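You operate a simulated robot arm through the tools that you are given. There is no shell and no other tool. Be economical: measure what you need, move in short steps, check, and stop when the job is done.

Carry out the task below with a simulated two-armed robot. There is one attempt and no reset: what you move stays moved.

Task
Check the test jig's earth with the yellow probe; mend it if faulty.
Fine: Tester on. Hold the probe on the jig's steel lid with one hand while the other presses the green button. Over 0.10 ohm: tighten the wing nut, else leave it. Probe back in its cup, tester off.
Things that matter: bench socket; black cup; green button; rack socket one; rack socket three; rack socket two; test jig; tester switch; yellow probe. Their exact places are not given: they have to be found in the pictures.

Only the result counts: the job must be done as asked and must still hold three seconds after the hand-in. Knocking over, shifting, dropping, spilling or breaking anything else fails it. A push-on lid holds only when it is set on centred and level and pressed home; a screw cap is set on level and turned clockwise until tight.

Robot
Two 7-joint arms with two-finger parallel grippers on one trunk, on a base that drives. Base frame: it is fixed to the floor where the robot stands at the start and does not move with it; the origin is under the middle of the robot, x ahead of it, y to its left, z up; the surface under the hand at the start is at about z = 0.82. Readings come in m, rad, newtons and seconds.
The left shoulder is at the start at [0.07, 0.134, 1.201], the right one opposite. With the tool pointing down near the work surface each hand reaches from about 0.1 to 0.64 m from the robot's upright axis, wherever it stands, measured 20 degrees to its own side. Places, roughly: bench socket [0.1, 0.8, 0.8]; black cup [0.5, 0.4, 0.8]; green button [0.4, 0, 0.9]; rack socket one [0, -2.2, 1.2]; rack socket three [-0.9, -2.4, 1.2]; rack socket two [-0.4, -2.3, 1.2]; test jig [0.4, 0.2, 0.8]; tester switch [0.5, 0, 0.9]. Payload 1.57 kg a hand.
The tool frame of a hand sits at the grasp point between the pads (the TCP): z along the fingers, y along the line on which they close. The tips reach 0.03 m beyond it. The gripper opens to 0.08 m. The fingers are 0.017 m wide and 0.012 m thick; the gripper's body (0.04 by 0.082 m) begins 0.08 m behind the TCP.
Orientation is that of the tool frame in the base frame, as a unit quaternion [w, x, y, z]. With the fingers straight down and closing along the base's y, the tool's x points along the base's -x, its y along +y and its z along -z.

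Tools
- The arms move only by the tool drive_tool. It takes "left_targets", "right_targets" or both (then of equal length, played together; a hand with none holds still); each is a list of rows, each a list of 7 numbers: the shift along the base's x, y, z in m, then the turn, a rotation vector about the base's x, y, z in rad, then the closure, from 0 (fully open) to 1 (shut). In form: [[x, y, z, wx, wy, wz, claw], ...]. A call has 1 to 20 rows; each row shifts and turns the commanded pose from where the row before left it. A row lasts 0.2 s, in which the tool goes at most 0.05 m and 0.15 rad; a call with a longer step from one row to the next is refused whole, and so is a gripper value outside its range. A pose out of reach is approached as far as the arm can. The call stops where the force on the tool passes 40 N (or 10 N more than at its start, if that is more) or the arm is blocked; 0.2 s more then pass. Each finger travels about 0.153 m/s and halts on what it meets, pressing with about 35 N; the grip force reading is that of the motor and also rises with nothing between the fingers. The clock runs only during rows and for 0.2 s after the last one: add rows that do not move to give the fingers time. The reply holds the time, the measured pose of the TCP, the force on the tool along the base axes, the opening and the grip force, in the units named above and with some noise, with the torque about the TCP (base axes, N m) and any sound that the robot's microphone picked up.
- Cameras (640 x 400 px; columns grow to the right, rows downward): "scene" is now at [0.1246, 0.0324, 1.4159]; the picture's right is [0.40, -0.92, 0.00], its down [-0.63, -0.28, -0.72] and it looks along [0.66, 0.29, -0.69] (base axes); focal length 260 px, centre (320, 200). "left" rides on the left gripper at [0.072, 0.007, -0.122] in its tool frame; the picture's right is [-0.09, 1.00, 0.00], its down [-0.84, -0.08, -0.54] and it looks along [-0.54, -0.05, 0.84] (tool axes); focal length 238 px, centre (320, 200). "right" rides on the right gripper at [0.072, -0.007, -0.122] in its tool frame; the picture's right is [0.09, 1.00, 0.00], its down [-0.84, 0.08, -0.54] and it looks along [-0.54, 0.05, 0.84] (tool axes); focal length 238 px, centre (320, 200).
- snapshot(camera): a new picture of that camera. It takes no simulated time.
- lift_body(by): slides the trunk up (or, below 0, down) by that many m; the arms and the scene camera ride with it, the base frame stays. It gives what a move gives, with no picture.
- drive_base(legs): drives the robot by 1 to 6 legs, each [ahead, left, turn to the left] in m, m and rad, along the robot's own axes; the way and the turn of a leg run together, so that a leg with both is an arc; at most 1.5 m and 3.142 rad a leg. The arms and the cameras ride along, it lands a little off, and it stops where it bumps. It gives what a move gives.
- pan_tilt(pan, tilt): turns the head with the scene camera to pan (to the left, within 1.501 rad either way) and tilt (down, from -0.506 to 1.204), counted from straight ahead of the robot. It gives what a move gives.
- probe_pixels(camera, pixels): for up to 12 pixels [column, row] of the newest picture of that camera ("zoom" is the newest enlarged one), the place [x, y, z] in the base frame of the surface seen there, good to about 0.002 m. It takes no simulated time.
- close_up(camera, box): a new picture of the part [left, top, right, bottom] of that camera's present view, enlarged. It takes no simulated time.
- finish_job(): hands the job in; it is judged then, once.

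Keep the steps short. Do not move on a guess: measure, check each grasp and each placing, and mend mistakes. In all there are 80 turns and 58 pictures (those below and enlarged ones count). Leave the grippers open and the arms clear of the work at the hand-in unless told otherwise, and finish with a single line.

The tools are called after "Request:" as a command line: name --argument value ..., lists and objects as JSON in quotes. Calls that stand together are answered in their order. drive_tool: Moves the arms, as the interface text tells. Its arguments: {"type":"object","properties":{"left_targets":{"type":"array"},"right_targets":{"type":"array"}},"required":[]} The other tools are called the same way: lift_body (by) slides the trunk up or down; drive_base (legs) drives the base; pan_tilt (pan, tilt) turns the head that bears the scene camera; snapshot (camera) takes a picture; probe_pixels (camera, pixels) gives the place of the surface under pixels of a picture; close_up (camera, box) takes an enlarged picture of a part of a camera's view; finish_job () hands the job in.

At the start:

```text
time_s: 0.0
left_ee_pos: [0.3884, 0.3028, 1.1428]
left_ee_rot: [0.001, -0.001, 1.0, 0.0]
left_ft_force: [-0.5, 0.5, -0.3]
left_wrist_torque: [0.02, -0.02, 0.0]
left_gripper_width: 0.08
left_grip_force: 0.1
right_ee_pos: [0.4122, -0.0325, 1.2067]
right_ee_rot: [0.0, 0.0, 1.0, 0.0]
right_ft_force: [0.5, 0.2, -0.1]
right_wrist_torque: [0.01, -0.03, 0.01]
right_gripper_width: 0.0801
right_grip_force: 0.1
trunk travel left (down, up): [-0.775, 0.165]
robot x, y, heading: [0.0007, -0.0014, -0.0]
head pan, tilt: [0.412, 0.764]
```

scene: 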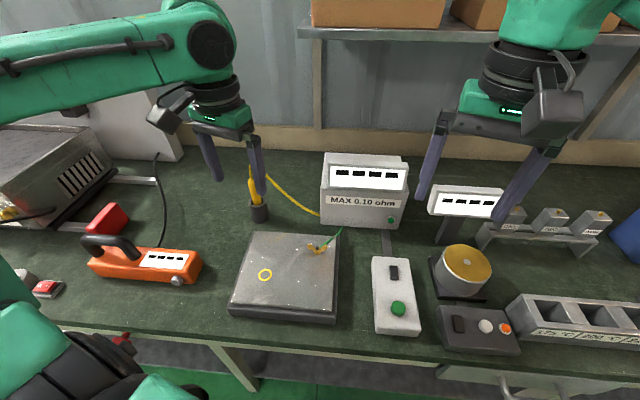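
right: 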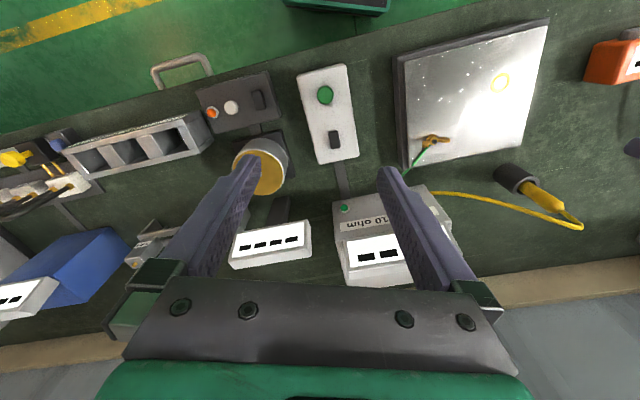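
left: 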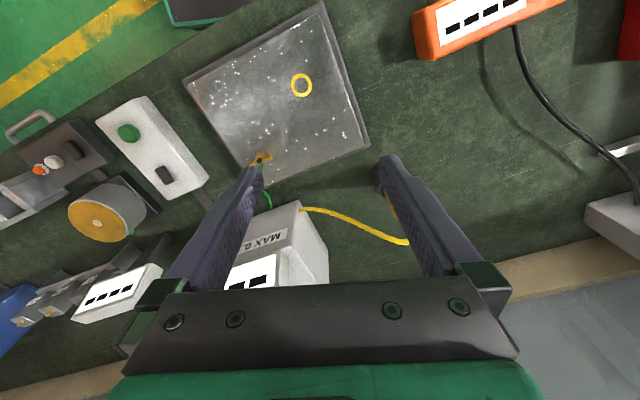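

I see the tester with its "MAX 0.10 ohm" display, a white control box with a black switch and green button, the jig plate with a wing nut at (318,248), and the yellow probe in its cup at (257,200). I'll measure these and enlarge them.

Request:
close_up --camera "scene" --box '[220, 150, 440, 340]'

Request:
probe_pixels --camera "scene" --pixels '[[394, 273], [397, 309], [385, 295], [265, 275], [318, 248], [255, 236], [333, 318], [232, 310], [258, 213], [254, 185], [337, 236], [280, 215]]'

Request:
close_up --camera "left" --box '[80, 60, 400, 260]'

Request:
close_up --camera "right" --box '[280, 40, 600, 240]'

```text
2.11 times, centred on (330, 245) of scene
```

zoom: 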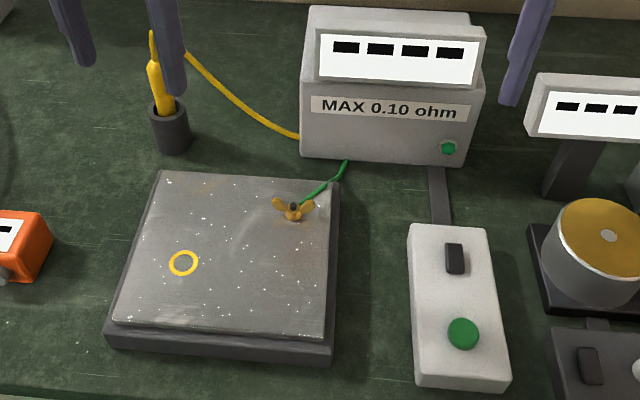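

```text
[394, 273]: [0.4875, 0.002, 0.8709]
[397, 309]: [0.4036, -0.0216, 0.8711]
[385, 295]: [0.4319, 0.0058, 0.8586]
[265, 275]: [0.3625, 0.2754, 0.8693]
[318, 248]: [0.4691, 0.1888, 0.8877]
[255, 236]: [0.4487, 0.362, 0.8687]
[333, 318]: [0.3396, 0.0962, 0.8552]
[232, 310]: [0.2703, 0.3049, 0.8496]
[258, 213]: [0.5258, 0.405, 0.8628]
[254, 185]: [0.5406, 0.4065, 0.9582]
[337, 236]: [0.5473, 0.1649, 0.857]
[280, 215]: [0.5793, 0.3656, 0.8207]
```

```text
2.00 times, centred on (240, 160) of left
```

zoom: 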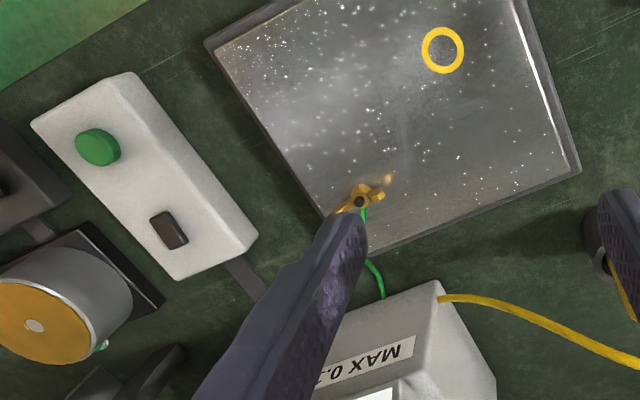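

```text
2.00 times, centred on (440, 140) of right
```

zoom: 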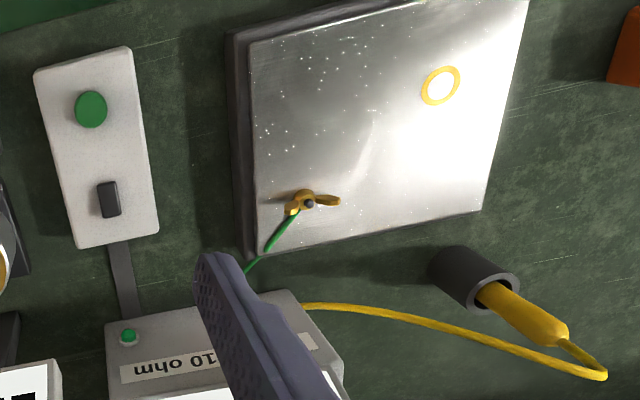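

The switch is at about (0.487, 0.002, 0.871) and the button at (0.404, -0.022). I'll check the switch's shape and the heights of the tester and neighbouring parts before moving.

Request:
close_up --camera "scene" --box '[360, 240, 430, 340]'

Request:
probe_pixels --camera "scene" --pixels '[[330, 160], [405, 165], [400, 190], [328, 220], [465, 195], [465, 255], [450, 240], [430, 205], [500, 200], [375, 262], [410, 262], [420, 330]]'

```text
4.00 times, centred on (395, 290) of scene
```

zoom: 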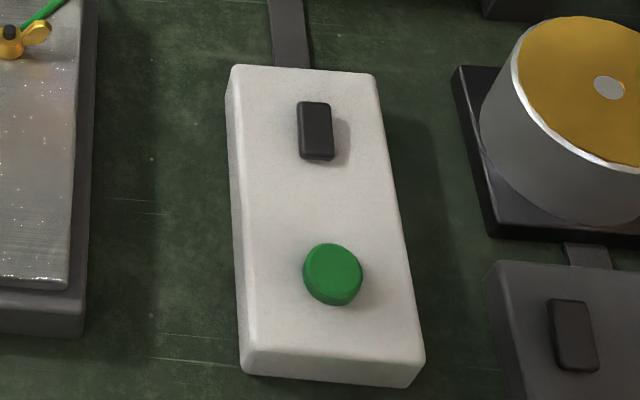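

```text
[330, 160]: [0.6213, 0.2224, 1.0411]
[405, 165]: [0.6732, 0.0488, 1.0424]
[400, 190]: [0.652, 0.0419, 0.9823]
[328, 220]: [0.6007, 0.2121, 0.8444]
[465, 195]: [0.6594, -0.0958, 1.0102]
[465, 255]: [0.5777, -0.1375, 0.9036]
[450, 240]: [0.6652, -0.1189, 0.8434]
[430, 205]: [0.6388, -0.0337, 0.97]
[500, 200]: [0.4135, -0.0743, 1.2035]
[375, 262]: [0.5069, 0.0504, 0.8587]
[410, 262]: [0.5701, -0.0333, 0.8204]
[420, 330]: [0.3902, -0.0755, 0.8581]
```

I'll probe the rocker's surface along its length in the enlarged picture (column 315, rows 105–157), and the button's.

Request:
probe_pixels --camera "zoom" --pixels '[[314, 106], [315, 118], [316, 130], [317, 142], [317, 154], [314, 96], [318, 168], [330, 262], [332, 275], [328, 248], [573, 310], [577, 355]]'

```text
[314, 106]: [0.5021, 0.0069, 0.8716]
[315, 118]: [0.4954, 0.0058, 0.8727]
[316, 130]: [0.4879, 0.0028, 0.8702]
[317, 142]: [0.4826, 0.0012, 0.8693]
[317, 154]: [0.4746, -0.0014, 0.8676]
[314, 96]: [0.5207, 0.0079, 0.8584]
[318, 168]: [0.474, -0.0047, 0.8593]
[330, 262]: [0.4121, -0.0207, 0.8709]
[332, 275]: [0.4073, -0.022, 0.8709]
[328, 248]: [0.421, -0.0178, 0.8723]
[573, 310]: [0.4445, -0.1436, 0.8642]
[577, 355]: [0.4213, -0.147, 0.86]
```

The rocker's far end is higher (0.872 against 0.868 near), so pressing the far end should switch it on. I'll close the right hand and bring it just above (0.502, 0.006).

Request:
drive_tool --right_targets '[[0.03, 0.013, -0.03, 0, 0, 0, 1], [0.03, 0.013, -0.03, 0, 0, 0, 1], [0.03, 0.0125, -0.035, 0, 0, 0, 1], [0, 0, -0.045, 0, 0, 0, 1], [0, 0, -0.045, 0, 0, 0, 1], [0, 0, -0.045, 0, 0, 0, 1], [0, 0, -0.03, 0, 0, 0, 1], [0, 0, -0.02, 0, 0, 0, 1], [0, 0, 0, 0, 0, 0, 1]]'

Request:
snapshot --camera "right"

```text
time_s: 2.0
left_ee_pos: [0.391, 0.3031, 1.1428]
left_ee_rot: [-0.001, 0.0, 1.0, -0.001]
left_ft_force: [-1.0, 0.4, 0.4]
left_wrist_torque: [0.0, 0.01, 0.0]
left_gripper_width: 0.0799
left_grip_force: 0.0
right_ee_pos: [0.5016, 0.006, 0.926]
right_ee_rot: [0.0, 0.001, 1.0, 0.0]
right_ft_force: [-0.2, 0.3, 1.0]
right_wrist_torque: [-0.02, -0.04, -0.01]
right_gripper_width: 0.0003
right_grip_force: 21.2
trunk travel left (down, up): [-0.775, 0.165]
robot x, y, heading: [-0.0016, 0.0003, -0.002]
head pan, tilt: [0.412, 0.764]
```

```text
50 pictures are left
```

right: 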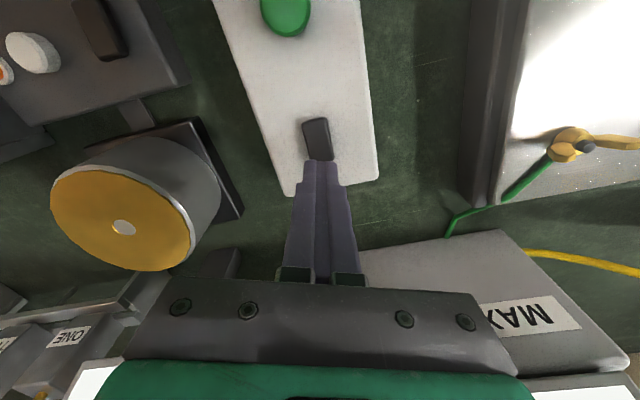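

The fingers are over the rocker's far end, with tips at z≈0.896. I'll press in small steps and rise again.

Request:
drive_tool --right_targets '[[0.001, 0, -0.014, 0, 0, 0, 1], [0, 0, -0.008, 0, 0, 0, 1], [0, 0, -0.003, 0, 0, 0, 1], [0, 0, -0.003, 0, 0, 0, 1], [0, 0, -0.002, 0, 0, 0, 1]]'

Request:
snapshot --camera "scene"

```text
time_s: 3.4
left_ee_pos: [0.3872, 0.3013, 1.1436]
left_ee_rot: [0.001, 0.0, 1.0, 0.0]
left_ft_force: [0.5, 0.0, -0.4]
left_wrist_torque: [0.02, 0.0, 0.01]
left_gripper_width: 0.0802
left_grip_force: 0.0
right_ee_pos: [0.5029, 0.0071, 0.9021]
right_ee_rot: [0.003, 0.001, 1.0, 0.003]
right_ft_force: [-5.8, -4.6, 17.1]
right_wrist_torque: [-0.3, 0.28, 0.01]
right_gripper_width: 0.0002
right_grip_force: 21.4
trunk travel left (down, up): [-0.775, 0.165]
robot x, y, heading: [0.0002, 0.0014, 0.0]
head pan, tilt: [0.412, 0.764]
stopped in row 5 (right hand): the force on the tool passed its limit at 42 N (the readings are from after the stop); the commanded pose is now the measured one
```

```text
49 pictures are left
```

scene: 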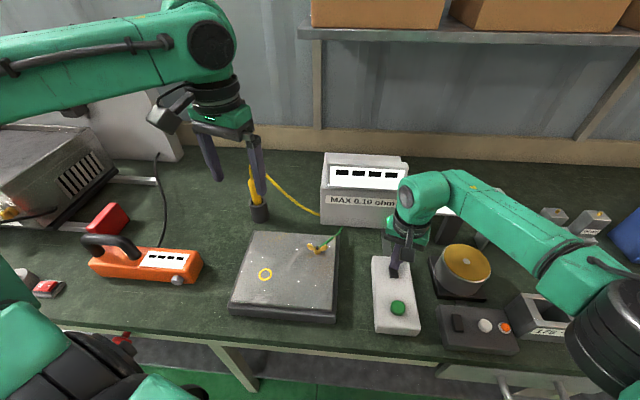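

There was firm contact at tip z≈0.872 and no click heard. I'll rise and inspect the rocker and display.

Request:
drive_tool --right_targets '[[0, 0, 0.03, 0, 0, 0, 1], [0, -0.02, 0.04, 0, 0, 0, 1], [0, -0.04, 0, 0, 0, 0, 1], [0, -0.04, 0, 0, 0, 0, 1]]'

Request:
close_up --camera "scene" --box '[310, 140, 430, 340]'

Request:
close_up --camera "right" --box '[240, 0, 640, 250]'

```text
time_s: 4.4
left_ee_pos: [0.3888, 0.301, 1.1439]
left_ee_rot: [-0.001, 0.0, 1.0, 0.0]
left_ft_force: [0.7, -0.3, -0.5]
left_wrist_torque: [0.0, -0.01, 0.01]
left_gripper_width: 0.08
left_grip_force: 0.0
right_ee_pos: [0.5053, -0.0939, 0.9671]
right_ee_rot: [0.004, -0.001, 1.0, 0.002]
right_ft_force: [0.3, 0.0, 0.4]
right_wrist_torque: [0.0, 0.0, -0.03]
right_gripper_width: 0.0001
right_grip_force: 21.4
trunk travel left (down, up): [-0.775, 0.165]
robot x, y, heading: [-0.0015, 0.0003, 0.006]
head pan, tilt: [0.412, 0.764]
```

```text
2.00 times, centred on (370, 240) of scene
```

zoom: 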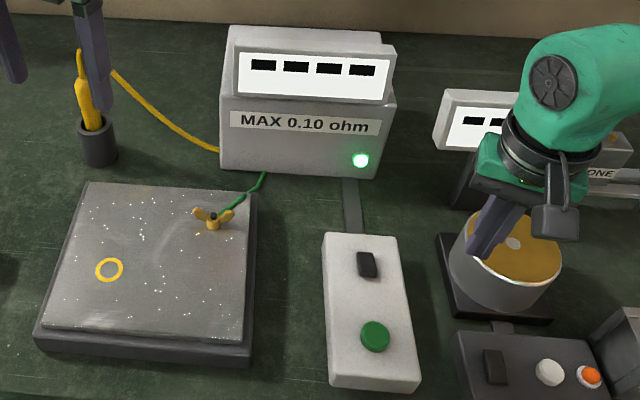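

```text
1.60 times, centred on (440, 125) of right
```

zoom: 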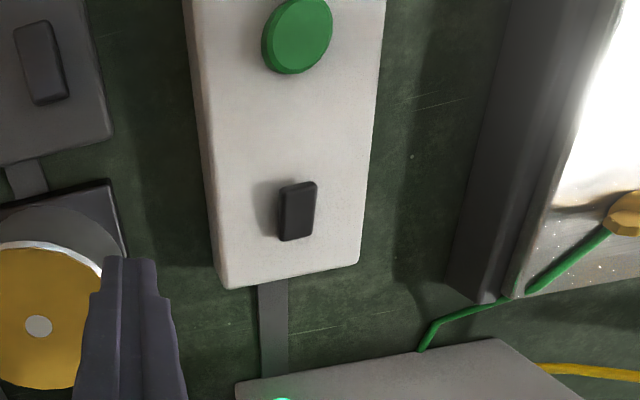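

The tester's lamp is lit, so it's on. Next I'll move the right hand above the button and the left hand back to look at the probe.

Request:
drive_tool --right_targets '[[-0.033, 0.024, 0, 0, 0, 0, 1], [-0.033, 0.024, 0, 0, 0, 0, 1], [-0.032, 0.0245, 0, 0, 0, 0, 1], [0, 0, -0.015, 0, 0, 0, 1]]' --left_targets '[[0.01, 0.03, 0, 0, 0, 0, 0], [0.01, 0.03, 0, 0, 0, 0, 0], [0.0, 0.04, 0, 0, 0, 0, 0], [0, 0, 0, 0, 0, 0, 0]]'

Request:
snapshot --camera "left"

Request:
close_up --camera "scene" --box '[210, 140, 310, 240]'

```text
time_s: 5.4
left_ee_pos: [0.4092, 0.4034, 1.1455]
left_ee_rot: [0.0, 0.0, 1.0, 0.0]
left_ft_force: [-0.1, 0.4, 0.8]
left_wrist_torque: [0.02, 0.05, 0.01]
left_gripper_width: 0.0801
left_grip_force: 0.0
right_ee_pos: [0.4049, -0.0224, 0.954]
right_ee_rot: [0.005, 0.001, 1.0, 0.003]
right_ft_force: [1.4, -0.6, 0.1]
right_wrist_torque: [-0.01, 0.04, -0.02]
right_gripper_width: 0.0
right_grip_force: 21.5
trunk travel left (down, up): [-0.775, 0.165]
robot x, y, heading: [0.0004, -0.0005, -0.001]
head pan, tilt: [0.412, 0.764]
```

```text
46 pictures are left
```

left: 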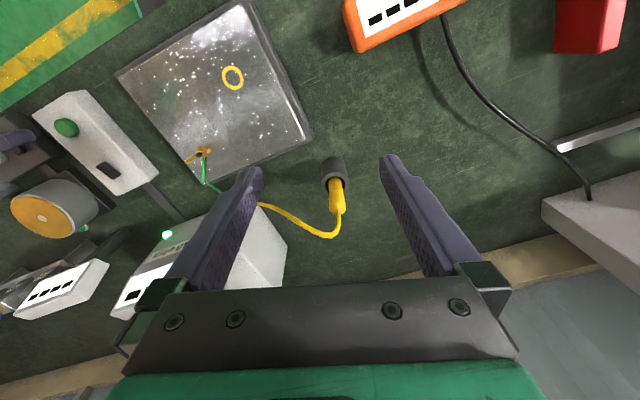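

```text
4.00 times, centred on (260, 190) of scene
```

zoom: 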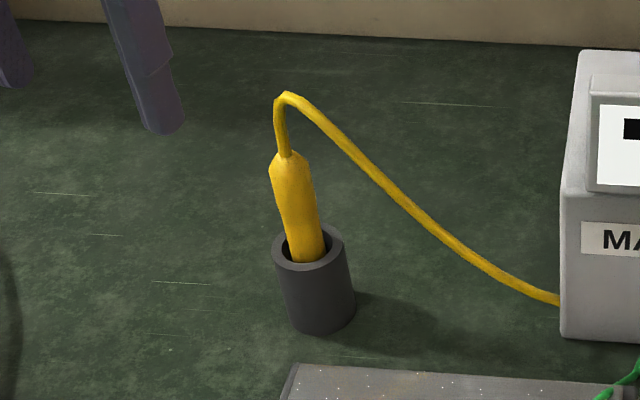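

Clear view of the probe. I'll measure its handle and the cup rim.

Request:
probe_pixels --camera "zoom" --pixels '[[290, 165], [293, 185], [299, 215], [305, 245], [281, 130], [287, 96], [340, 150], [275, 245], [340, 240], [307, 268], [322, 318], [308, 225]]'

Request:
close_up --camera "left" --box '[270, 130, 400, 250]'

```text
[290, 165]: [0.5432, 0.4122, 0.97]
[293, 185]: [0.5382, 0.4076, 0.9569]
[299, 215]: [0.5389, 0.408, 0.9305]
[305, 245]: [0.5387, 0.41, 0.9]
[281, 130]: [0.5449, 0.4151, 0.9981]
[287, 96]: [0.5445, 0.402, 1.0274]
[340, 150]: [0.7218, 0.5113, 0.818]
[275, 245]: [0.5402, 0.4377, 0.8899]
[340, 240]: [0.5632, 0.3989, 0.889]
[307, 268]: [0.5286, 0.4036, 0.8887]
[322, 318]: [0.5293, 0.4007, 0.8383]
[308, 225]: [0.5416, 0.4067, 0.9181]
```

```text
3.33 times, centred on (335, 190) of left
```

zoom: 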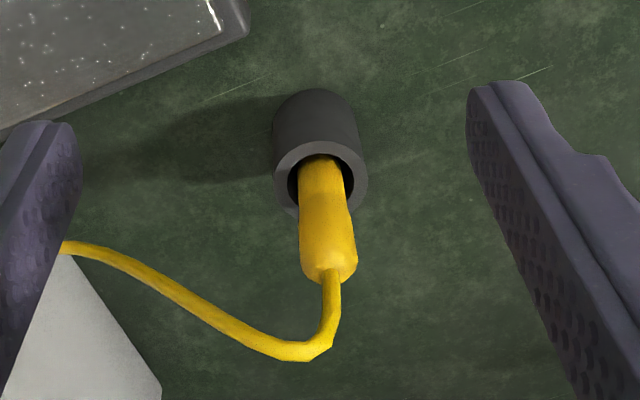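

The handle runs from about z 0.89 to 0.975, with its axis near (0.550, 0.414). The cable leaves the top, arches to z≈1.03 and runs off along -y. To keep the cable between the fingers, I'll turn the left hand 90° so it closes along x, staying high.

Request:
drive_tool --left_targets '[[0.014, 0.001, 0, 0, 0, -0.145, 0], [0.014, 0.001, 0, 0, 0, -0.145, 0], [0.014, 0.001, 0, 0, 0, -0.145, 0], [0.014, 0.001, 0, 0, 0, -0.145, 0], [0.014, 0.001, 0, 0, 0, -0.145, 0], [0.014, 0.001, 0, 0, 0, -0.145, 0], [0.014, 0.001, 0, 0, 0, -0.145, 0], [0.014, 0.001, 0, 0, 0, -0.145, 0], [0.014, 0.001, 0, 0, 0, -0.145, 0], [0.014, 0.001, 0, 0, 0, -0.145, 0], [0, 0, 0, 0, 0, -0.12, 0], [0, 0, 0, 0, 0, 0, 0]]'

Request:
snapshot --camera "left"

```text
time_s: 8.0
left_ee_pos: [0.5486, 0.413, 1.1424]
left_ee_rot: [0.0, 0.707, 0.707, 0.0]
left_ft_force: [-0.3, -0.4, -0.1]
left_wrist_torque: [-0.02, -0.01, -0.02]
left_gripper_width: 0.08
left_grip_force: 0.0
right_ee_pos: [0.4044, -0.0217, 0.9536]
right_ee_rot: [0.003, 0.001, 1.0, 0.003]
right_ft_force: [0.3, -0.5, -0.1]
right_wrist_torque: [0.0, -0.03, -0.02]
right_gripper_width: 0.0
right_grip_force: 21.4
trunk travel left (down, up): [-0.775, 0.165]
robot x, y, heading: [0.0033, 0.0015, 0.004]
head pan, tilt: [0.412, 0.764]
```

```text
43 pictures are left
```

left: 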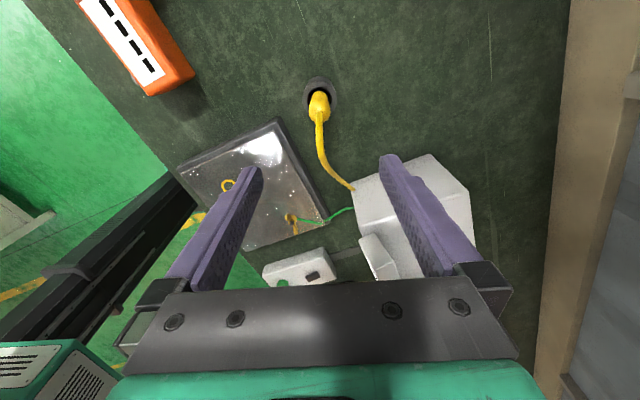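

The turn worked. The probe head at (319,105) is centred between the fingers. I'll measure it from this view.

Request:
close_up --camera "left" --box '[270, 60, 370, 160]'

```text
4.00 times, centred on (320, 110) of left
```

zoom: 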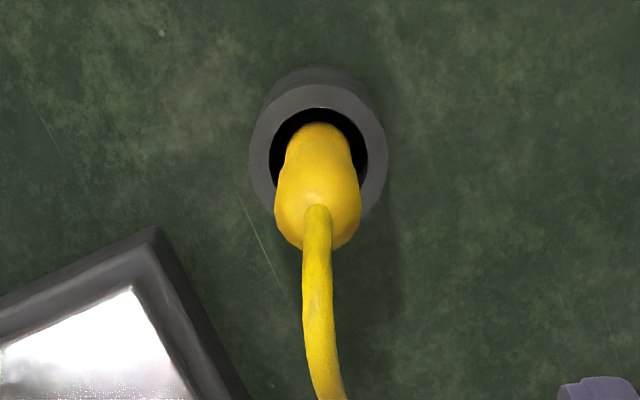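

Request:
probe_pixels --camera "zoom" --pixels '[[280, 200], [356, 200], [317, 190], [316, 150], [290, 150], [345, 150], [256, 150], [382, 150], [316, 92], [317, 240], [318, 300], [330, 390]]'

```text
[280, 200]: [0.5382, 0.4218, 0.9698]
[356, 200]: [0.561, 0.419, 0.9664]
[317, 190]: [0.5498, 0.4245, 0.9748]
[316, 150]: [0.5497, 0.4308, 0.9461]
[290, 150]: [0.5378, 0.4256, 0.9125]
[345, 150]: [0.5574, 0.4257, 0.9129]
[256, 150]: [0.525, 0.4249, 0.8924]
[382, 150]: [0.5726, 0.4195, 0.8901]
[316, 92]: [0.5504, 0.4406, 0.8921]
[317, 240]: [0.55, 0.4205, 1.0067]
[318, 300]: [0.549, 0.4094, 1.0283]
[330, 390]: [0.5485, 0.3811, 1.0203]
```

The handle axis is at (0.549, 0.419), about 0.023 thick. I'll lower to TCP z≈0.955, so the palm stays just above the cable's arch, then check before closing.

Request:
drive_tool --left_targets '[[0, 0.006, -0.045, 0, 0, 0, 0], [0, 0, -0.045, 0, 0, 0, 0], [0, 0, -0.04, 0, 0, 0, 0], [0, 0, -0.035, 0, 0, 0, 0], [0, 0, -0.022, 0, 0, 0, 0], [0, 0, 0, 0, 0, 0, 0]]'

Request:
snapshot --camera "left"

Request:
close_up --camera "scene" --box '[190, 100, 310, 240]'

```text
time_s: 9.4
left_ee_pos: [0.542, 0.4159, 0.9573]
left_ee_rot: [0.0, 0.706, 0.708, 0.0]
left_ft_force: [-0.2, -0.7, -0.7]
left_wrist_torque: [0.0, -0.01, 0.02]
left_gripper_width: 0.0802
left_grip_force: 0.1
left hand out of reach, approached as far as the arm can: row 5
right_ee_pos: [0.4054, -0.0221, 0.9544]
right_ee_rot: [0.004, 0.001, 1.0, 0.003]
right_ft_force: [-0.1, -0.2, 0.1]
right_wrist_torque: [0.01, -0.01, 0.04]
right_gripper_width: 0.0002
right_grip_force: 21.0
trunk travel left (down, up): [-0.775, 0.165]
robot x, y, heading: [-0.0019, 0.0023, -0.003]
head pan, tilt: [0.412, 0.764]
```

```text
41 pictures are left
```

left: 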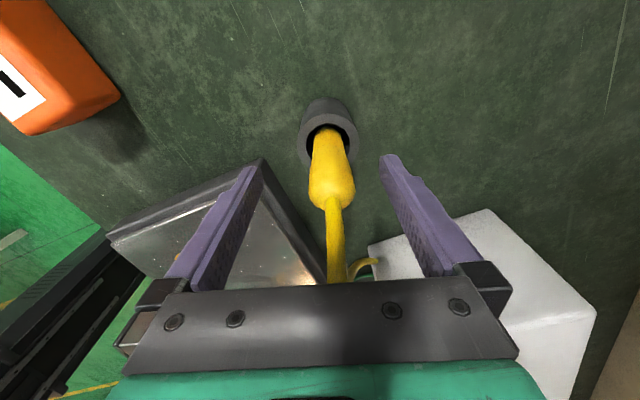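

```text
2.86 times, centred on (250, 170) of scene
```

zoom: 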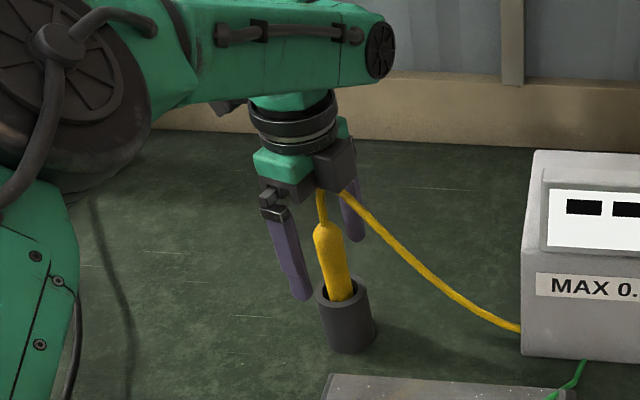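

The hand is at the edge of its reach, about 7 mm short in x. I'll raise both hands and shift the base about 0.12 m to the left.

Request:
drive_tool --left_targets '[[0, 0, 0.045, 0, 0, 0, 0], [0, 0, 0.045, 0, 0, 0, 0], [0, 0, 0.045, 0, 0, 0, 0], [0, 0, 0.045, 0, 0, 0, 0], [-0.03, -0.03, 0, 0, 0, 0, 0]]' --right_targets '[[0, 0, 0.045, 0, 0, 0, 1], [0, 0, 0.045, 0, 0, 0, 1], [0, 0, 0.045, 0, 0, 0, 1], [0, 0, 0.0, 0, 0, 0, 1], [0, 0, 0, 0, 0, 0, 1]]'

Request:
drive_base --legs '[[0, 0.12, 0]]'

```text
time_s: 10.6
left_ee_pos: [0.5107, 0.3864, 1.139]
left_ee_rot: [0.002, 0.706, 0.708, 0.001]
left_ft_force: [-0.3, -0.1, 0.0]
left_wrist_torque: [-0.01, -0.01, 0.0]
left_gripper_width: 0.08
left_grip_force: 0.1
right_ee_pos: [0.4051, -0.0225, 1.0897]
right_ee_rot: [0.004, 0.001, 1.0, 0.002]
right_ft_force: [-0.9, 0.4, 0.2]
right_wrist_torque: [-0.03, -0.03, 0.0]
right_gripper_width: 0.0001
right_grip_force: 21.7
trunk travel left (down, up): [-0.775, 0.165]
robot x, y, heading: [-0.0021, -0.001, 0.001]
head pan, tilt: [0.412, 0.764]
```

```text
time_s: 11.8
left_ee_pos: [0.5115, 0.5031, 1.1379]
left_ee_rot: [-0.001, 0.706, 0.708, 0.0]
left_ft_force: [1.1, -0.4, 0.0]
left_wrist_torque: [0.03, -0.01, -0.01]
left_gripper_width: 0.08
left_grip_force: 0.1
right_ee_pos: [0.4057, 0.0963, 1.0885]
right_ee_rot: [0.004, 0.0, 1.0, 0.004]
right_ft_force: [-0.3, 1.2, 0.2]
right_wrist_torque: [0.05, -0.02, -0.01]
right_gripper_width: 0.0
right_grip_force: 21.1
trunk travel left (down, up): [-0.775, 0.165]
robot x, y, heading: [-0.0012, 0.1201, 0.002]
head pan, tilt: [0.412, 0.764]
```

The base is 0.12 m further left. Now the left hand goes over the probe at (0.549, 0.419) and down, and the right hand returns above the button.

Request:
drive_tool --left_targets '[[0.019, -0.042, 0, 0, 0, 0, 0], [0.0185, -0.042, 0, 0, 0, 0, 0], [0, 0, -0.045, 0, 0, 0, 0], [0, 0, -0.045, 0, 0, 0, 0], [0, 0, -0.04, 0, 0, 0, 0], [0, 0, -0.035, 0, 0, 0, 0], [0, 0, -0.018, 0, 0, 0, 0], [0, 0, 0, 0, 0, 0, 0]]' --right_targets '[[0, -0.04, 0, 0, 0, 0, 1], [0, -0.04, 0, 0, 0, 0, 1], [0, -0.038, 0, 0, 0, 0, 1], [0, 0, -0.045, 0, 0, 0, 1], [0, 0, -0.045, 0, 0, 0, 1], [0, 0, -0.045, 0, 0, 0, 1], [0, 0, -0.02, 0, 0, 0, 1], [0, 0, 0, 0, 0, 0, 1]]'

Request:
snapshot --camera "left"

Request:
snapshot --camera "right"

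```text
time_s: 13.6
left_ee_pos: [0.5503, 0.4174, 0.9543]
left_ee_rot: [0.0, 0.706, 0.708, 0.0]
left_ft_force: [0.1, 0.4, -0.3]
left_wrist_torque: [-0.02, -0.02, 0.02]
left_gripper_width: 0.08
left_grip_force: 0.1
right_ee_pos: [0.4071, -0.0207, 0.9345]
right_ee_rot: [0.004, -0.001, 1.0, 0.001]
right_ft_force: [-0.5, 0.8, -0.6]
right_wrist_torque: [0.02, -0.01, 0.0]
right_gripper_width: 0.0
right_grip_force: 21.7
trunk travel left (down, up): [-0.775, 0.165]
robot x, y, heading: [-0.002, 0.1183, -0.001]
head pan, tilt: [0.412, 0.764]
```

```text
39 pictures are left
```

left: 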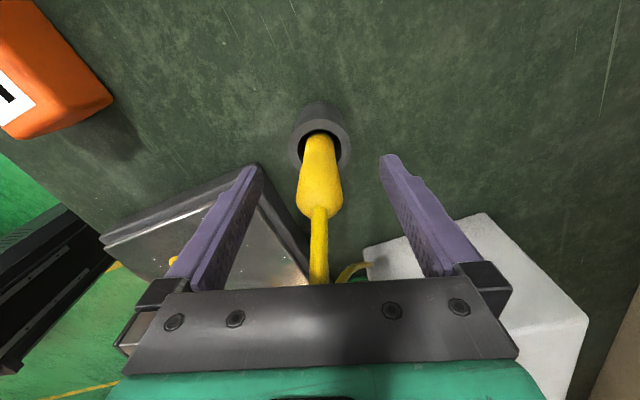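

```text
38 pictures are left
```

right: 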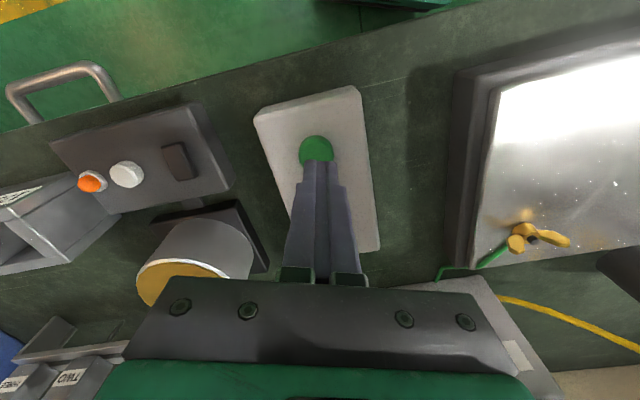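

The handle is centred between the left fingers. I'll close on it.

Request:
drive_tool --left_targets '[[0, 0, 0, 0, 0, 0, 1], [0, 0, 0, 0, 0, 0, 1], [0, 0, 0, 0, 0, 0, 1]]'

```text
time_s: 14.4
left_ee_pos: [0.5501, 0.419, 0.9538]
left_ee_rot: [0.0, 0.706, 0.709, -0.001]
left_ft_force: [-0.3, 0.1, -0.1]
left_wrist_torque: [-0.01, 0.0, 0.03]
left_gripper_width: 0.0243
left_grip_force: 35.4
right_ee_pos: [0.4061, -0.02, 0.9364]
right_ee_rot: [0.003, -0.001, 1.0, 0.003]
right_ft_force: [-0.1, 0.4, -0.2]
right_wrist_torque: [0.0, -0.01, 0.01]
right_gripper_width: 0.0
right_grip_force: 21.4
trunk travel left (down, up): [-0.775, 0.165]
robot x, y, heading: [0.0009, 0.1156, 0.001]
head pan, tilt: [0.412, 0.764]
```

Gripped at 0.024 m. I'll lift it straight out of the cup.

Request:
drive_tool --left_targets '[[0, 0, 0.02, 0, 0, 0, 1], [0, 0, 0.03, 0, 0, 0, 1], [0, 0, 0.03, 0, 0, 0, 1], [0, 0, 0.03, 0, 0, 0, 1], [0, 0, 0.03, 0, 0, 0, 1]]'

Request:
close_up --camera "scene" --box '[220, 100, 420, 340]'

Request:
snapshot --camera "left"

```text
time_s: 15.6
left_ee_pos: [0.5476, 0.4194, 1.0926]
left_ee_rot: [-0.001, 0.706, 0.709, -0.001]
left_ft_force: [0.0, 0.1, -0.2]
left_wrist_torque: [0.01, 0.0, -0.01]
left_gripper_width: 0.0242
left_grip_force: 35.2
right_ee_pos: [0.4059, -0.0215, 0.9343]
right_ee_rot: [0.003, -0.001, 1.0, 0.003]
right_ft_force: [0.5, 0.1, 0.8]
right_wrist_torque: [0.01, -0.02, 0.02]
right_gripper_width: 0.0
right_grip_force: 21.6
trunk travel left (down, up): [-0.775, 0.165]
robot x, y, heading: [0.0001, 0.1198, 0.002]
head pan, tilt: [0.412, 0.764]
```

```text
1.67 times, centred on (320, 220) of scene
```

zoom: 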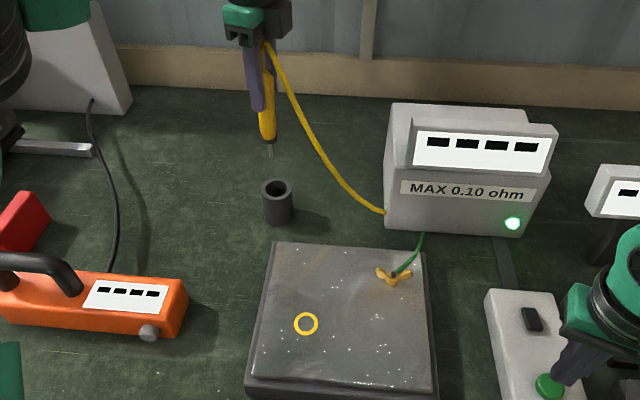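

```text
36 pictures are left
```

left: 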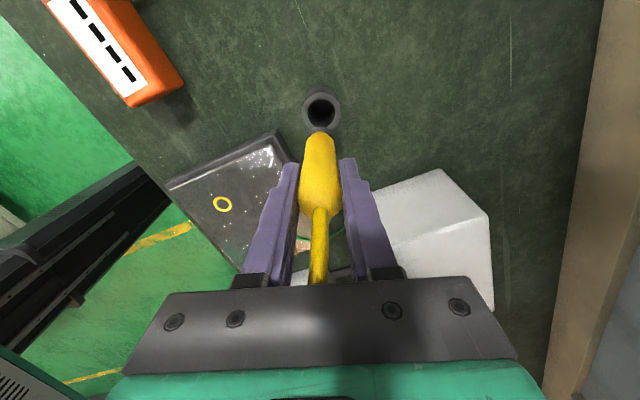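

The probe is out of the cup and firmly held. I'll measure its tip (270,156) and the ring at (306,324) in the enlarged view.

Request:
close_up --camera "scene" --box '[250, 140, 330, 200]'

```text
6.67 times, centred on (290, 170) of scene
```

zoom: 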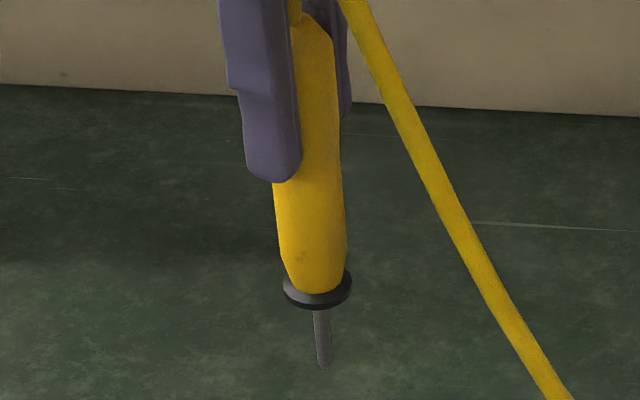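

Request:
probe_pixels --camera "zoom" --pixels '[[322, 318], [323, 355], [324, 365], [317, 300], [310, 200]]'

Request:
close_up --camera "scene" --box '[270, 240, 400, 320]'

```text
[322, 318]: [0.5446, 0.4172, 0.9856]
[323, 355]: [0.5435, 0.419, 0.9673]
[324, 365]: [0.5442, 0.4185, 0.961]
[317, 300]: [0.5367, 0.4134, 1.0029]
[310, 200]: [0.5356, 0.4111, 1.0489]
```

```text
4.92 times, centred on (335, 280) of scene
```

zoom: 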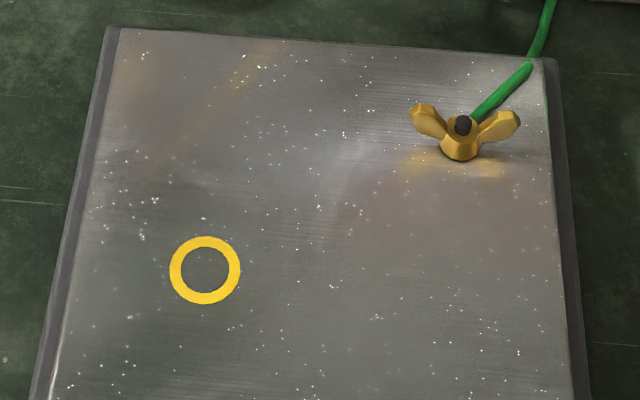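

The tip is 0.133 m below the TCP, straight under it. I'll measure the ring centre at (205,270) and the wing nut.

Request:
probe_pixels --camera "zoom" --pixels '[[205, 270], [205, 240], [205, 300], [174, 270], [236, 270], [300, 250], [426, 120], [500, 126], [463, 122], [460, 152], [416, 108], [516, 118]]'

```text
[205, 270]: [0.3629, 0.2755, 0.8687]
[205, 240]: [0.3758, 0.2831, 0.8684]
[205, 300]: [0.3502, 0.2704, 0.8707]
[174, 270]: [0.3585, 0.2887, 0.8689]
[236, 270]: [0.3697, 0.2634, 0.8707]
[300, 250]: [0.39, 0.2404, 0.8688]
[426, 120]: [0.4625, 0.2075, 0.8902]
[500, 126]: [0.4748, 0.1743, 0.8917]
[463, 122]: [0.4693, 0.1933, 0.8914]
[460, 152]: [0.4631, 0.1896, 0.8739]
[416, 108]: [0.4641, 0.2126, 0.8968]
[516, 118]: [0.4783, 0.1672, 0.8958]
```

Ring centre is (0.363, 0.276, 0.869). I'll carry the probe over it and stop with the tip about 15 mm above the lid.

Request:
drive_tool --left_targets '[[-0.031, -0.024, 0, 0, 0, 0, 1], [-0.031, -0.024, 0, 0, 0, 0, 1], [-0.031, -0.024, 0, 0, 0, 0, 1], [-0.031, -0.024, 0, 0, 0, 0, 1], [-0.031, -0.024, 0, 0, 0, 0, 1], [-0.029, -0.023, 0, 0, 0, 0, 1], [0, 0, -0.04, 0, 0, 0, 1], [0, 0, -0.033, 0, 0, 0, 1], [0, 0, 0, 0, 0, 0, 1]]'

Request:
snapshot --camera "scene"

Request:
snapshot --camera "left"

```text
time_s: 17.6
left_ee_pos: [0.3666, 0.2781, 1.0217]
left_ee_rot: [0.0, 0.706, 0.708, 0.0]
left_ft_force: [-0.8, -0.5, -0.3]
left_wrist_torque: [0.04, -0.01, 0.05]
left_gripper_width: 0.0244
left_grip_force: 34.9
right_ee_pos: [0.4064, -0.0199, 0.9352]
right_ee_rot: [0.004, -0.001, 1.0, 0.003]
right_ft_force: [-0.6, 0.1, -1.1]
right_wrist_torque: [-0.04, -0.02, -0.01]
right_gripper_width: 0.0
right_grip_force: 20.7
trunk travel left (down, up): [-0.775, 0.165]
robot x, y, heading: [-0.0024, 0.1198, 0.001]
head pan, tilt: [0.412, 0.764]
```

```text
33 pictures are left
```

scene: 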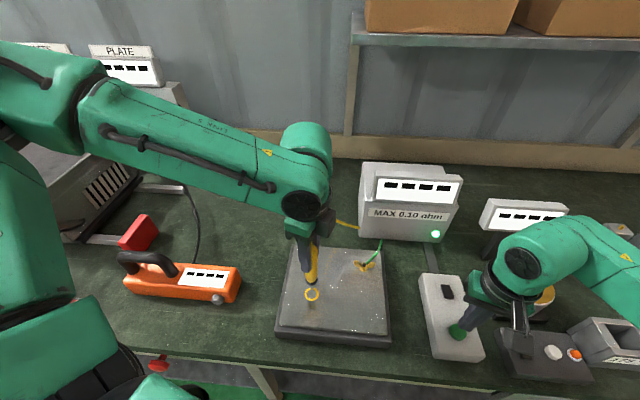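

```text
32 pictures are left
```

left: 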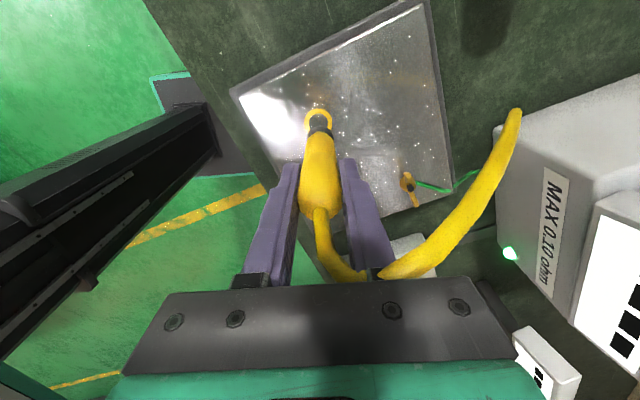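

The tip is over the ring. I'll lower in small steps to touch the lid lightly.

Request:
drive_tool --left_targets '[[-0.002, -0.002, -0.012, 0, 0, 0, 1], [0, 0, -0.005, 0, 0, 0, 1], [0, 0, -0.003, 0, 0, 0, 1], [0, 0, -0.001, 0, 0, 0, 1]]'

```text
time_s: 18.6
left_ee_pos: [0.3628, 0.2759, 1.0035]
left_ee_rot: [0.003, 0.707, 0.708, 0.003]
left_ft_force: [2.4, 1.5, 27.9]
left_wrist_torque: [0.17, -0.37, 0.01]
left_gripper_width: 0.0247
left_grip_force: 34.8
right_ee_pos: [0.4048, -0.0218, 0.9363]
right_ee_rot: [0.004, -0.001, 1.0, 0.003]
right_ft_force: [0.8, -0.6, 0.0]
right_wrist_torque: [0.02, 0.01, -0.01]
right_gripper_width: 0.0
right_grip_force: 21.1
trunk travel left (down, up): [-0.775, 0.165]
robot x, y, heading: [-0.0066, 0.1216, -0.001]
head pan, tilt: [0.412, 0.764]
```

Contact reads 28 N, so I'll ease off about 1.5 mm. Then I'll press the button with the right hand from tip z 0.906 down, button top at 0.872, and hold.

Request:
drive_tool --left_targets '[[0, 0, 0.0015, 0, 0, 0, 1], [0, 0, 0, 0, 0, 0, 1], [0, 0, 0, 0, 0, 0, 1], [0, 0, 0, 0, 0, 0, 1], [0, 0, 0, 0, 0, 0, 1], [0, 0, 0, 0, 0, 0, 1]]' --right_targets '[[0.002, 0, -0.02, 0, 0, 0, 1], [0, 0, -0.012, 0, 0, 0, 1], [0, 0, -0.003, 0, 0, 0, 1], [0, 0, -0.003, 0, 0, 0, 1], [0, 0, 0, 0, 0, 0, 1], [0, 0, 0, 0, 0, 0, 1]]'

Request:
close_up --camera "scene" --box '[270, 150, 490, 350]'

```text
time_s: 20.0
left_ee_pos: [0.3643, 0.2744, 1.0022]
left_ee_rot: [0.001, 0.706, 0.708, 0.0]
left_ft_force: [5.4, -3.1, 19.0]
left_wrist_torque: [-0.37, -0.63, -0.05]
left_gripper_width: 0.0245
left_grip_force: 35.3
right_ee_pos: [0.4074, -0.0195, 0.8974]
right_ee_rot: [0.005, 0.0, 1.0, 0.002]
right_ft_force: [1.0, 1.6, 3.1]
right_wrist_torque: [0.05, -0.02, -0.03]
right_gripper_width: 0.0
right_grip_force: 21.1
trunk travel left (down, up): [-0.775, 0.165]
robot x, y, heading: [0.0008, 0.1208, 0.007]
head pan, tilt: [0.412, 0.764]
heard: click
```

```text
2.00 times, centred on (380, 250) of scene
```

zoom: 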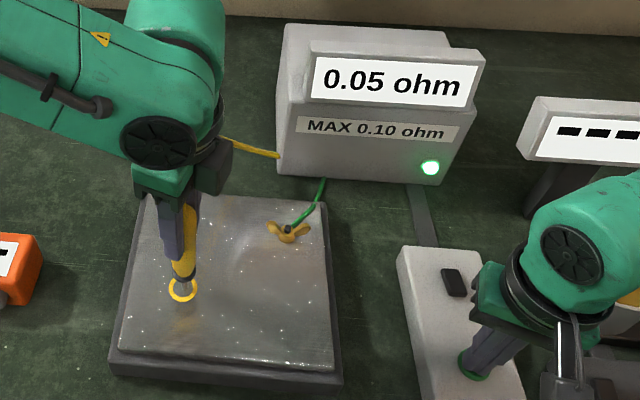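

It clicked and reads 0.05 ohm. I'll hold half a second more to make sure the reading is settled.

Request:
drive_tool --left_targets '[[0, 0, 0, 0, 0, 0, 1], [0, 0, 0, 0, 0, 0, 1], [0, 0, 0, 0, 0, 0, 1], [0, 0, 0, 0, 0, 0, 1], [0, 0, 0, 0, 0, 0, 1]]'

Request:
close_up --camera "scene" --box '[350, 150, 480, 260]'

```text
time_s: 21.2
left_ee_pos: [0.3628, 0.2743, 1.0026]
left_ee_rot: [0.0, 0.706, 0.709, 0.001]
left_ft_force: [5.0, -2.9, 17.2]
left_wrist_torque: [-0.36, -0.63, 0.02]
left_gripper_width: 0.0242
left_grip_force: 35.4
right_ee_pos: [0.4089, -0.0205, 0.8956]
right_ee_rot: [0.004, -0.001, 1.0, 0.002]
right_ft_force: [1.2, 0.9, 3.7]
right_wrist_torque: [-0.03, 0.01, -0.02]
right_gripper_width: 0.0
right_grip_force: 21.8
trunk travel left (down, up): [-0.775, 0.165]
robot x, y, heading: [-0.0028, 0.1186, 0.003]
head pan, tilt: [0.412, 0.764]
```

```text
3.64 times, centred on (415, 205) of scene
```

zoom: 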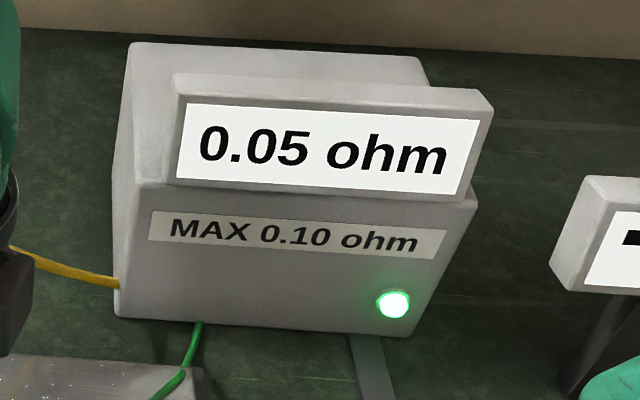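

Steady at 0.05 ohm, below 0.10, so the wing nut stays untouched. I'll release the button, lift the probe, and carry it back over the cup.

Request:
drive_tool --left_targets '[[0, 0, 0.02, 0, 0, 0, 1], [0, 0, 0.035, 0, 0, 0, 1], [0, 0, 0.035, 0, 0, 0, 1], [0.031, 0.024, 0, 0, 0, 0, 1], [0.031, 0.024, 0, 0, 0, 0, 1], [0.031, 0.024, 0, 0, 0, 0, 1], [0.031, 0.024, 0, 0, 0, 0, 1], [0.031, 0.024, 0, 0, 0, 0, 1], [0.031, 0.024, 0, 0, 0, 0, 1], [0, 0, 0, 0, 0, 0, 1]]' --right_targets '[[0, 0, 0.03, 0, 0, 0, 1], [0, 0, 0.03, 0, 0, 0, 1], [0, 0, 0.0, 0, 0, 0, 1], [0, 0, 0, 0, 0, 0, 1], [0, 0, 0, 0, 0, 0, 1], [0, 0, 0, 0, 0, 0, 1], [0, 0, 0, 0, 0, 0, 1], [0, 0, 0, 0, 0, 0, 1], [0, 0, 0, 0, 0, 0, 1], [0, 0, 0, 0, 0, 0, 1]]'

Request:
snapshot --camera "left"

Request:
close_up --camera "scene" --box '[250, 140, 330, 240]'

```text
time_s: 23.4
left_ee_pos: [0.5479, 0.4173, 1.0928]
left_ee_rot: [0.0, 0.706, 0.708, 0.0]
left_ft_force: [-0.3, -0.5, -0.7]
left_wrist_torque: [0.0, 0.01, 0.02]
left_gripper_width: 0.0243
left_grip_force: 34.6
right_ee_pos: [0.4067, -0.0186, 0.9555]
right_ee_rot: [0.004, -0.001, 1.0, 0.003]
right_ft_force: [-0.8, -1.0, -0.7]
right_wrist_torque: [0.0, 0.0, 0.01]
right_gripper_width: 0.0003
right_grip_force: 21.7
trunk travel left (down, up): [-0.775, 0.165]
robot x, y, heading: [0.0018, 0.118, 0.0]
head pan, tilt: [0.412, 0.764]
```

```text
29 pictures are left
```

left: 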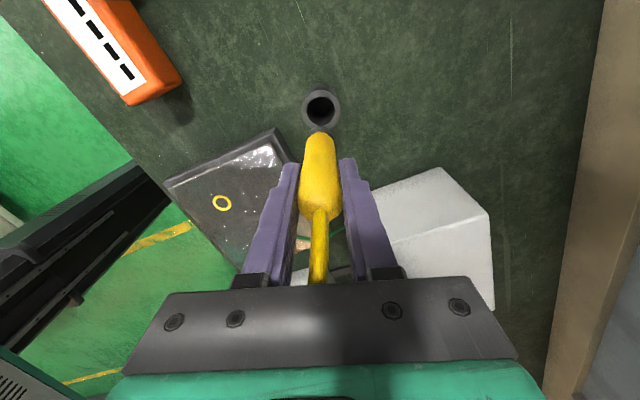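

```text
4.00 times, centred on (290, 190) of scene
```

zoom: 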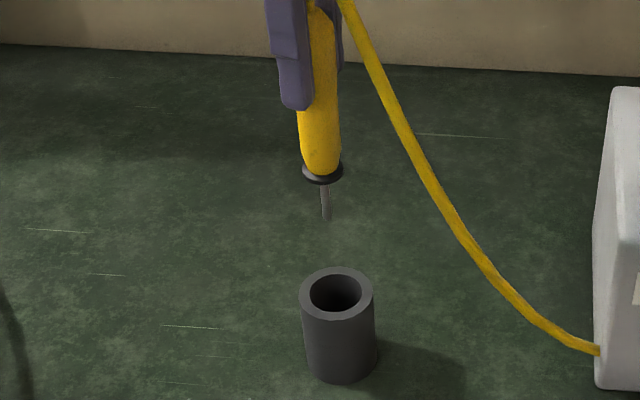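

I'll measure the tip (326,215), the collar and the cup's rim in this enlargement.

Request:
probe_pixels --camera "zoom" --pixels '[[324, 190], [326, 216], [322, 176], [305, 292], [369, 292], [337, 272], [337, 314], [303, 172], [342, 172]]'

```text
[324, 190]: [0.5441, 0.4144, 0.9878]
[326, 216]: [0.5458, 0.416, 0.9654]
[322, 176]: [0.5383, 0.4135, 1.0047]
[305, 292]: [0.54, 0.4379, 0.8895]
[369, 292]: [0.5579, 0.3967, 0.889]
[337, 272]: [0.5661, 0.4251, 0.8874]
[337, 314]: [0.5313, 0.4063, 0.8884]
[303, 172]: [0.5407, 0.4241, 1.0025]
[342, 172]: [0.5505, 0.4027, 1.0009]
```

The probe axis lines up with the cup centre (0.549, 0.4165) to about 1 mm. I'll lower it in, stopping partway to check forces.

Request:
drive_tool --left_targets '[[0.001, 0, -0.03, 0, 0, 0, 1], [0, 0, -0.03, 0, 0, 0, 1], [0, 0, -0.025, 0, 0, 0, 1], [0, 0, -0.02, 0, 0, 0, 1], [0, 0, -0.015, 0, 0, 0, 1]]'

Request:
close_up --camera "left" --box '[250, 80, 390, 240]'

```text
time_s: 24.6
left_ee_pos: [0.5504, 0.4209, 0.971]
left_ee_rot: [0.0, 0.706, 0.708, 0.0]
left_ft_force: [0.2, -0.8, -0.8]
left_wrist_torque: [0.01, 0.0, -0.02]
left_gripper_width: 0.0243
left_grip_force: 34.7
right_ee_pos: [0.4072, -0.0169, 0.9538]
right_ee_rot: [0.003, -0.001, 1.0, 0.002]
right_ft_force: [0.1, -0.4, 0.8]
right_wrist_torque: [-0.01, -0.01, -0.03]
right_gripper_width: 0.0
right_grip_force: 21.5
trunk travel left (down, up): [-0.775, 0.165]
robot x, y, heading: [0.0013, 0.1158, 0.002]
head pan, tilt: [0.412, 0.764]
```

```text
2.50 times, centred on (320, 160) of left
```

zoom: 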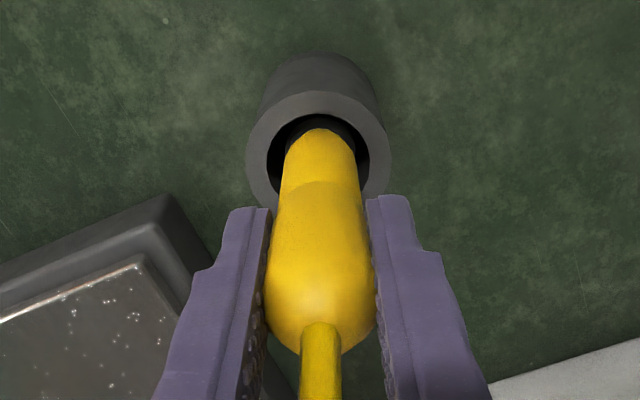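

It's inside the cup with no side force. I'll lower the remaining 17 mm gently.

Request:
drive_tool --left_targets '[[0, 0, -0.008, 0, 0, 0, 1], [0, 0, -0.005, 0, 0, 0, 1], [0, 0, -0.002, 0, 0, 0, 1], [0, 0, -0.001, 0, 0, 0, 1]]'

```text
time_s: 25.6
left_ee_pos: [0.551, 0.4192, 0.9551]
left_ee_rot: [0.0, 0.706, 0.708, -0.001]
left_ft_force: [-0.3, -0.2, -0.1]
left_wrist_torque: [-0.01, -0.03, 0.0]
left_gripper_width: 0.0243
left_grip_force: 34.6
right_ee_pos: [0.4062, -0.0182, 0.9536]
right_ee_rot: [0.002, -0.001, 1.0, 0.002]
right_ft_force: [-0.2, 0.0, -1.2]
right_wrist_torque: [0.02, 0.0, 0.03]
right_gripper_width: 0.0
right_grip_force: 21.7
trunk travel left (down, up): [-0.775, 0.165]
robot x, y, heading: [0.0012, 0.1183, 0.003]
head pan, tilt: [0.412, 0.764]
```

No contact yet. I'll lower in 1 mm steps until it rests.

Request:
drive_tool --left_targets '[[0, 0, -0.001, 0, 0, 0, 1], [0, 0, -0.001, 0, 0, 0, 1], [0, 0, -0.001, 0, 0, 0, 1]]'

```text
time_s: 26.4
left_ee_pos: [0.5515, 0.4198, 0.9528]
left_ee_rot: [0.0, 0.706, 0.708, 0.0]
left_ft_force: [0.8, 0.1, -0.6]
left_wrist_torque: [-0.03, -0.02, 0.02]
left_gripper_width: 0.0244
left_grip_force: 34.9
right_ee_pos: [0.4059, -0.0177, 0.953]
right_ee_rot: [0.004, -0.002, 1.0, 0.002]
right_ft_force: [-0.4, -0.4, -0.4]
right_wrist_torque: [0.02, -0.02, -0.03]
right_gripper_width: 0.0002
right_grip_force: 21.5
trunk travel left (down, up): [-0.775, 0.165]
robot x, y, heading: [0.001, 0.1169, -0.004]
head pan, tilt: [0.412, 0.764]
```

Request:
drive_tool --left_targets '[[0, 0, -0.0015, 0, 0, 0, 1], [0, 0, -0.0015, 0, 0, 0, 1], [0, 0, -0.001, 0, 0, 0, 1]]'

Request:
close_up --camera "scene" --box '[250, 140, 330, 240]'

```text
time_s: 27.2
left_ee_pos: [0.5502, 0.4198, 0.9522]
left_ee_rot: [0.002, 0.706, 0.708, 0.003]
left_ft_force: [0.8, 1.6, 16.4]
left_wrist_torque: [0.12, -0.11, 0.02]
left_gripper_width: 0.0242
left_grip_force: 34.9
right_ee_pos: [0.4039, -0.0191, 0.9549]
right_ee_rot: [0.004, -0.001, 1.0, 0.002]
right_ft_force: [0.0, -0.4, -0.3]
right_wrist_torque: [-0.05, 0.0, -0.02]
right_gripper_width: 0.0
right_grip_force: 21.7
trunk travel left (down, up): [-0.775, 0.165]
robot x, y, heading: [0.003, 0.1135, -0.0]
head pan, tilt: [0.412, 0.764]
```

```text
4.00 times, centred on (290, 190) of scene
```

zoom: 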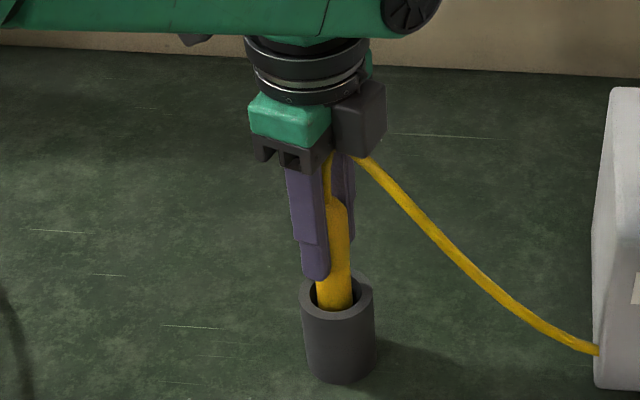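

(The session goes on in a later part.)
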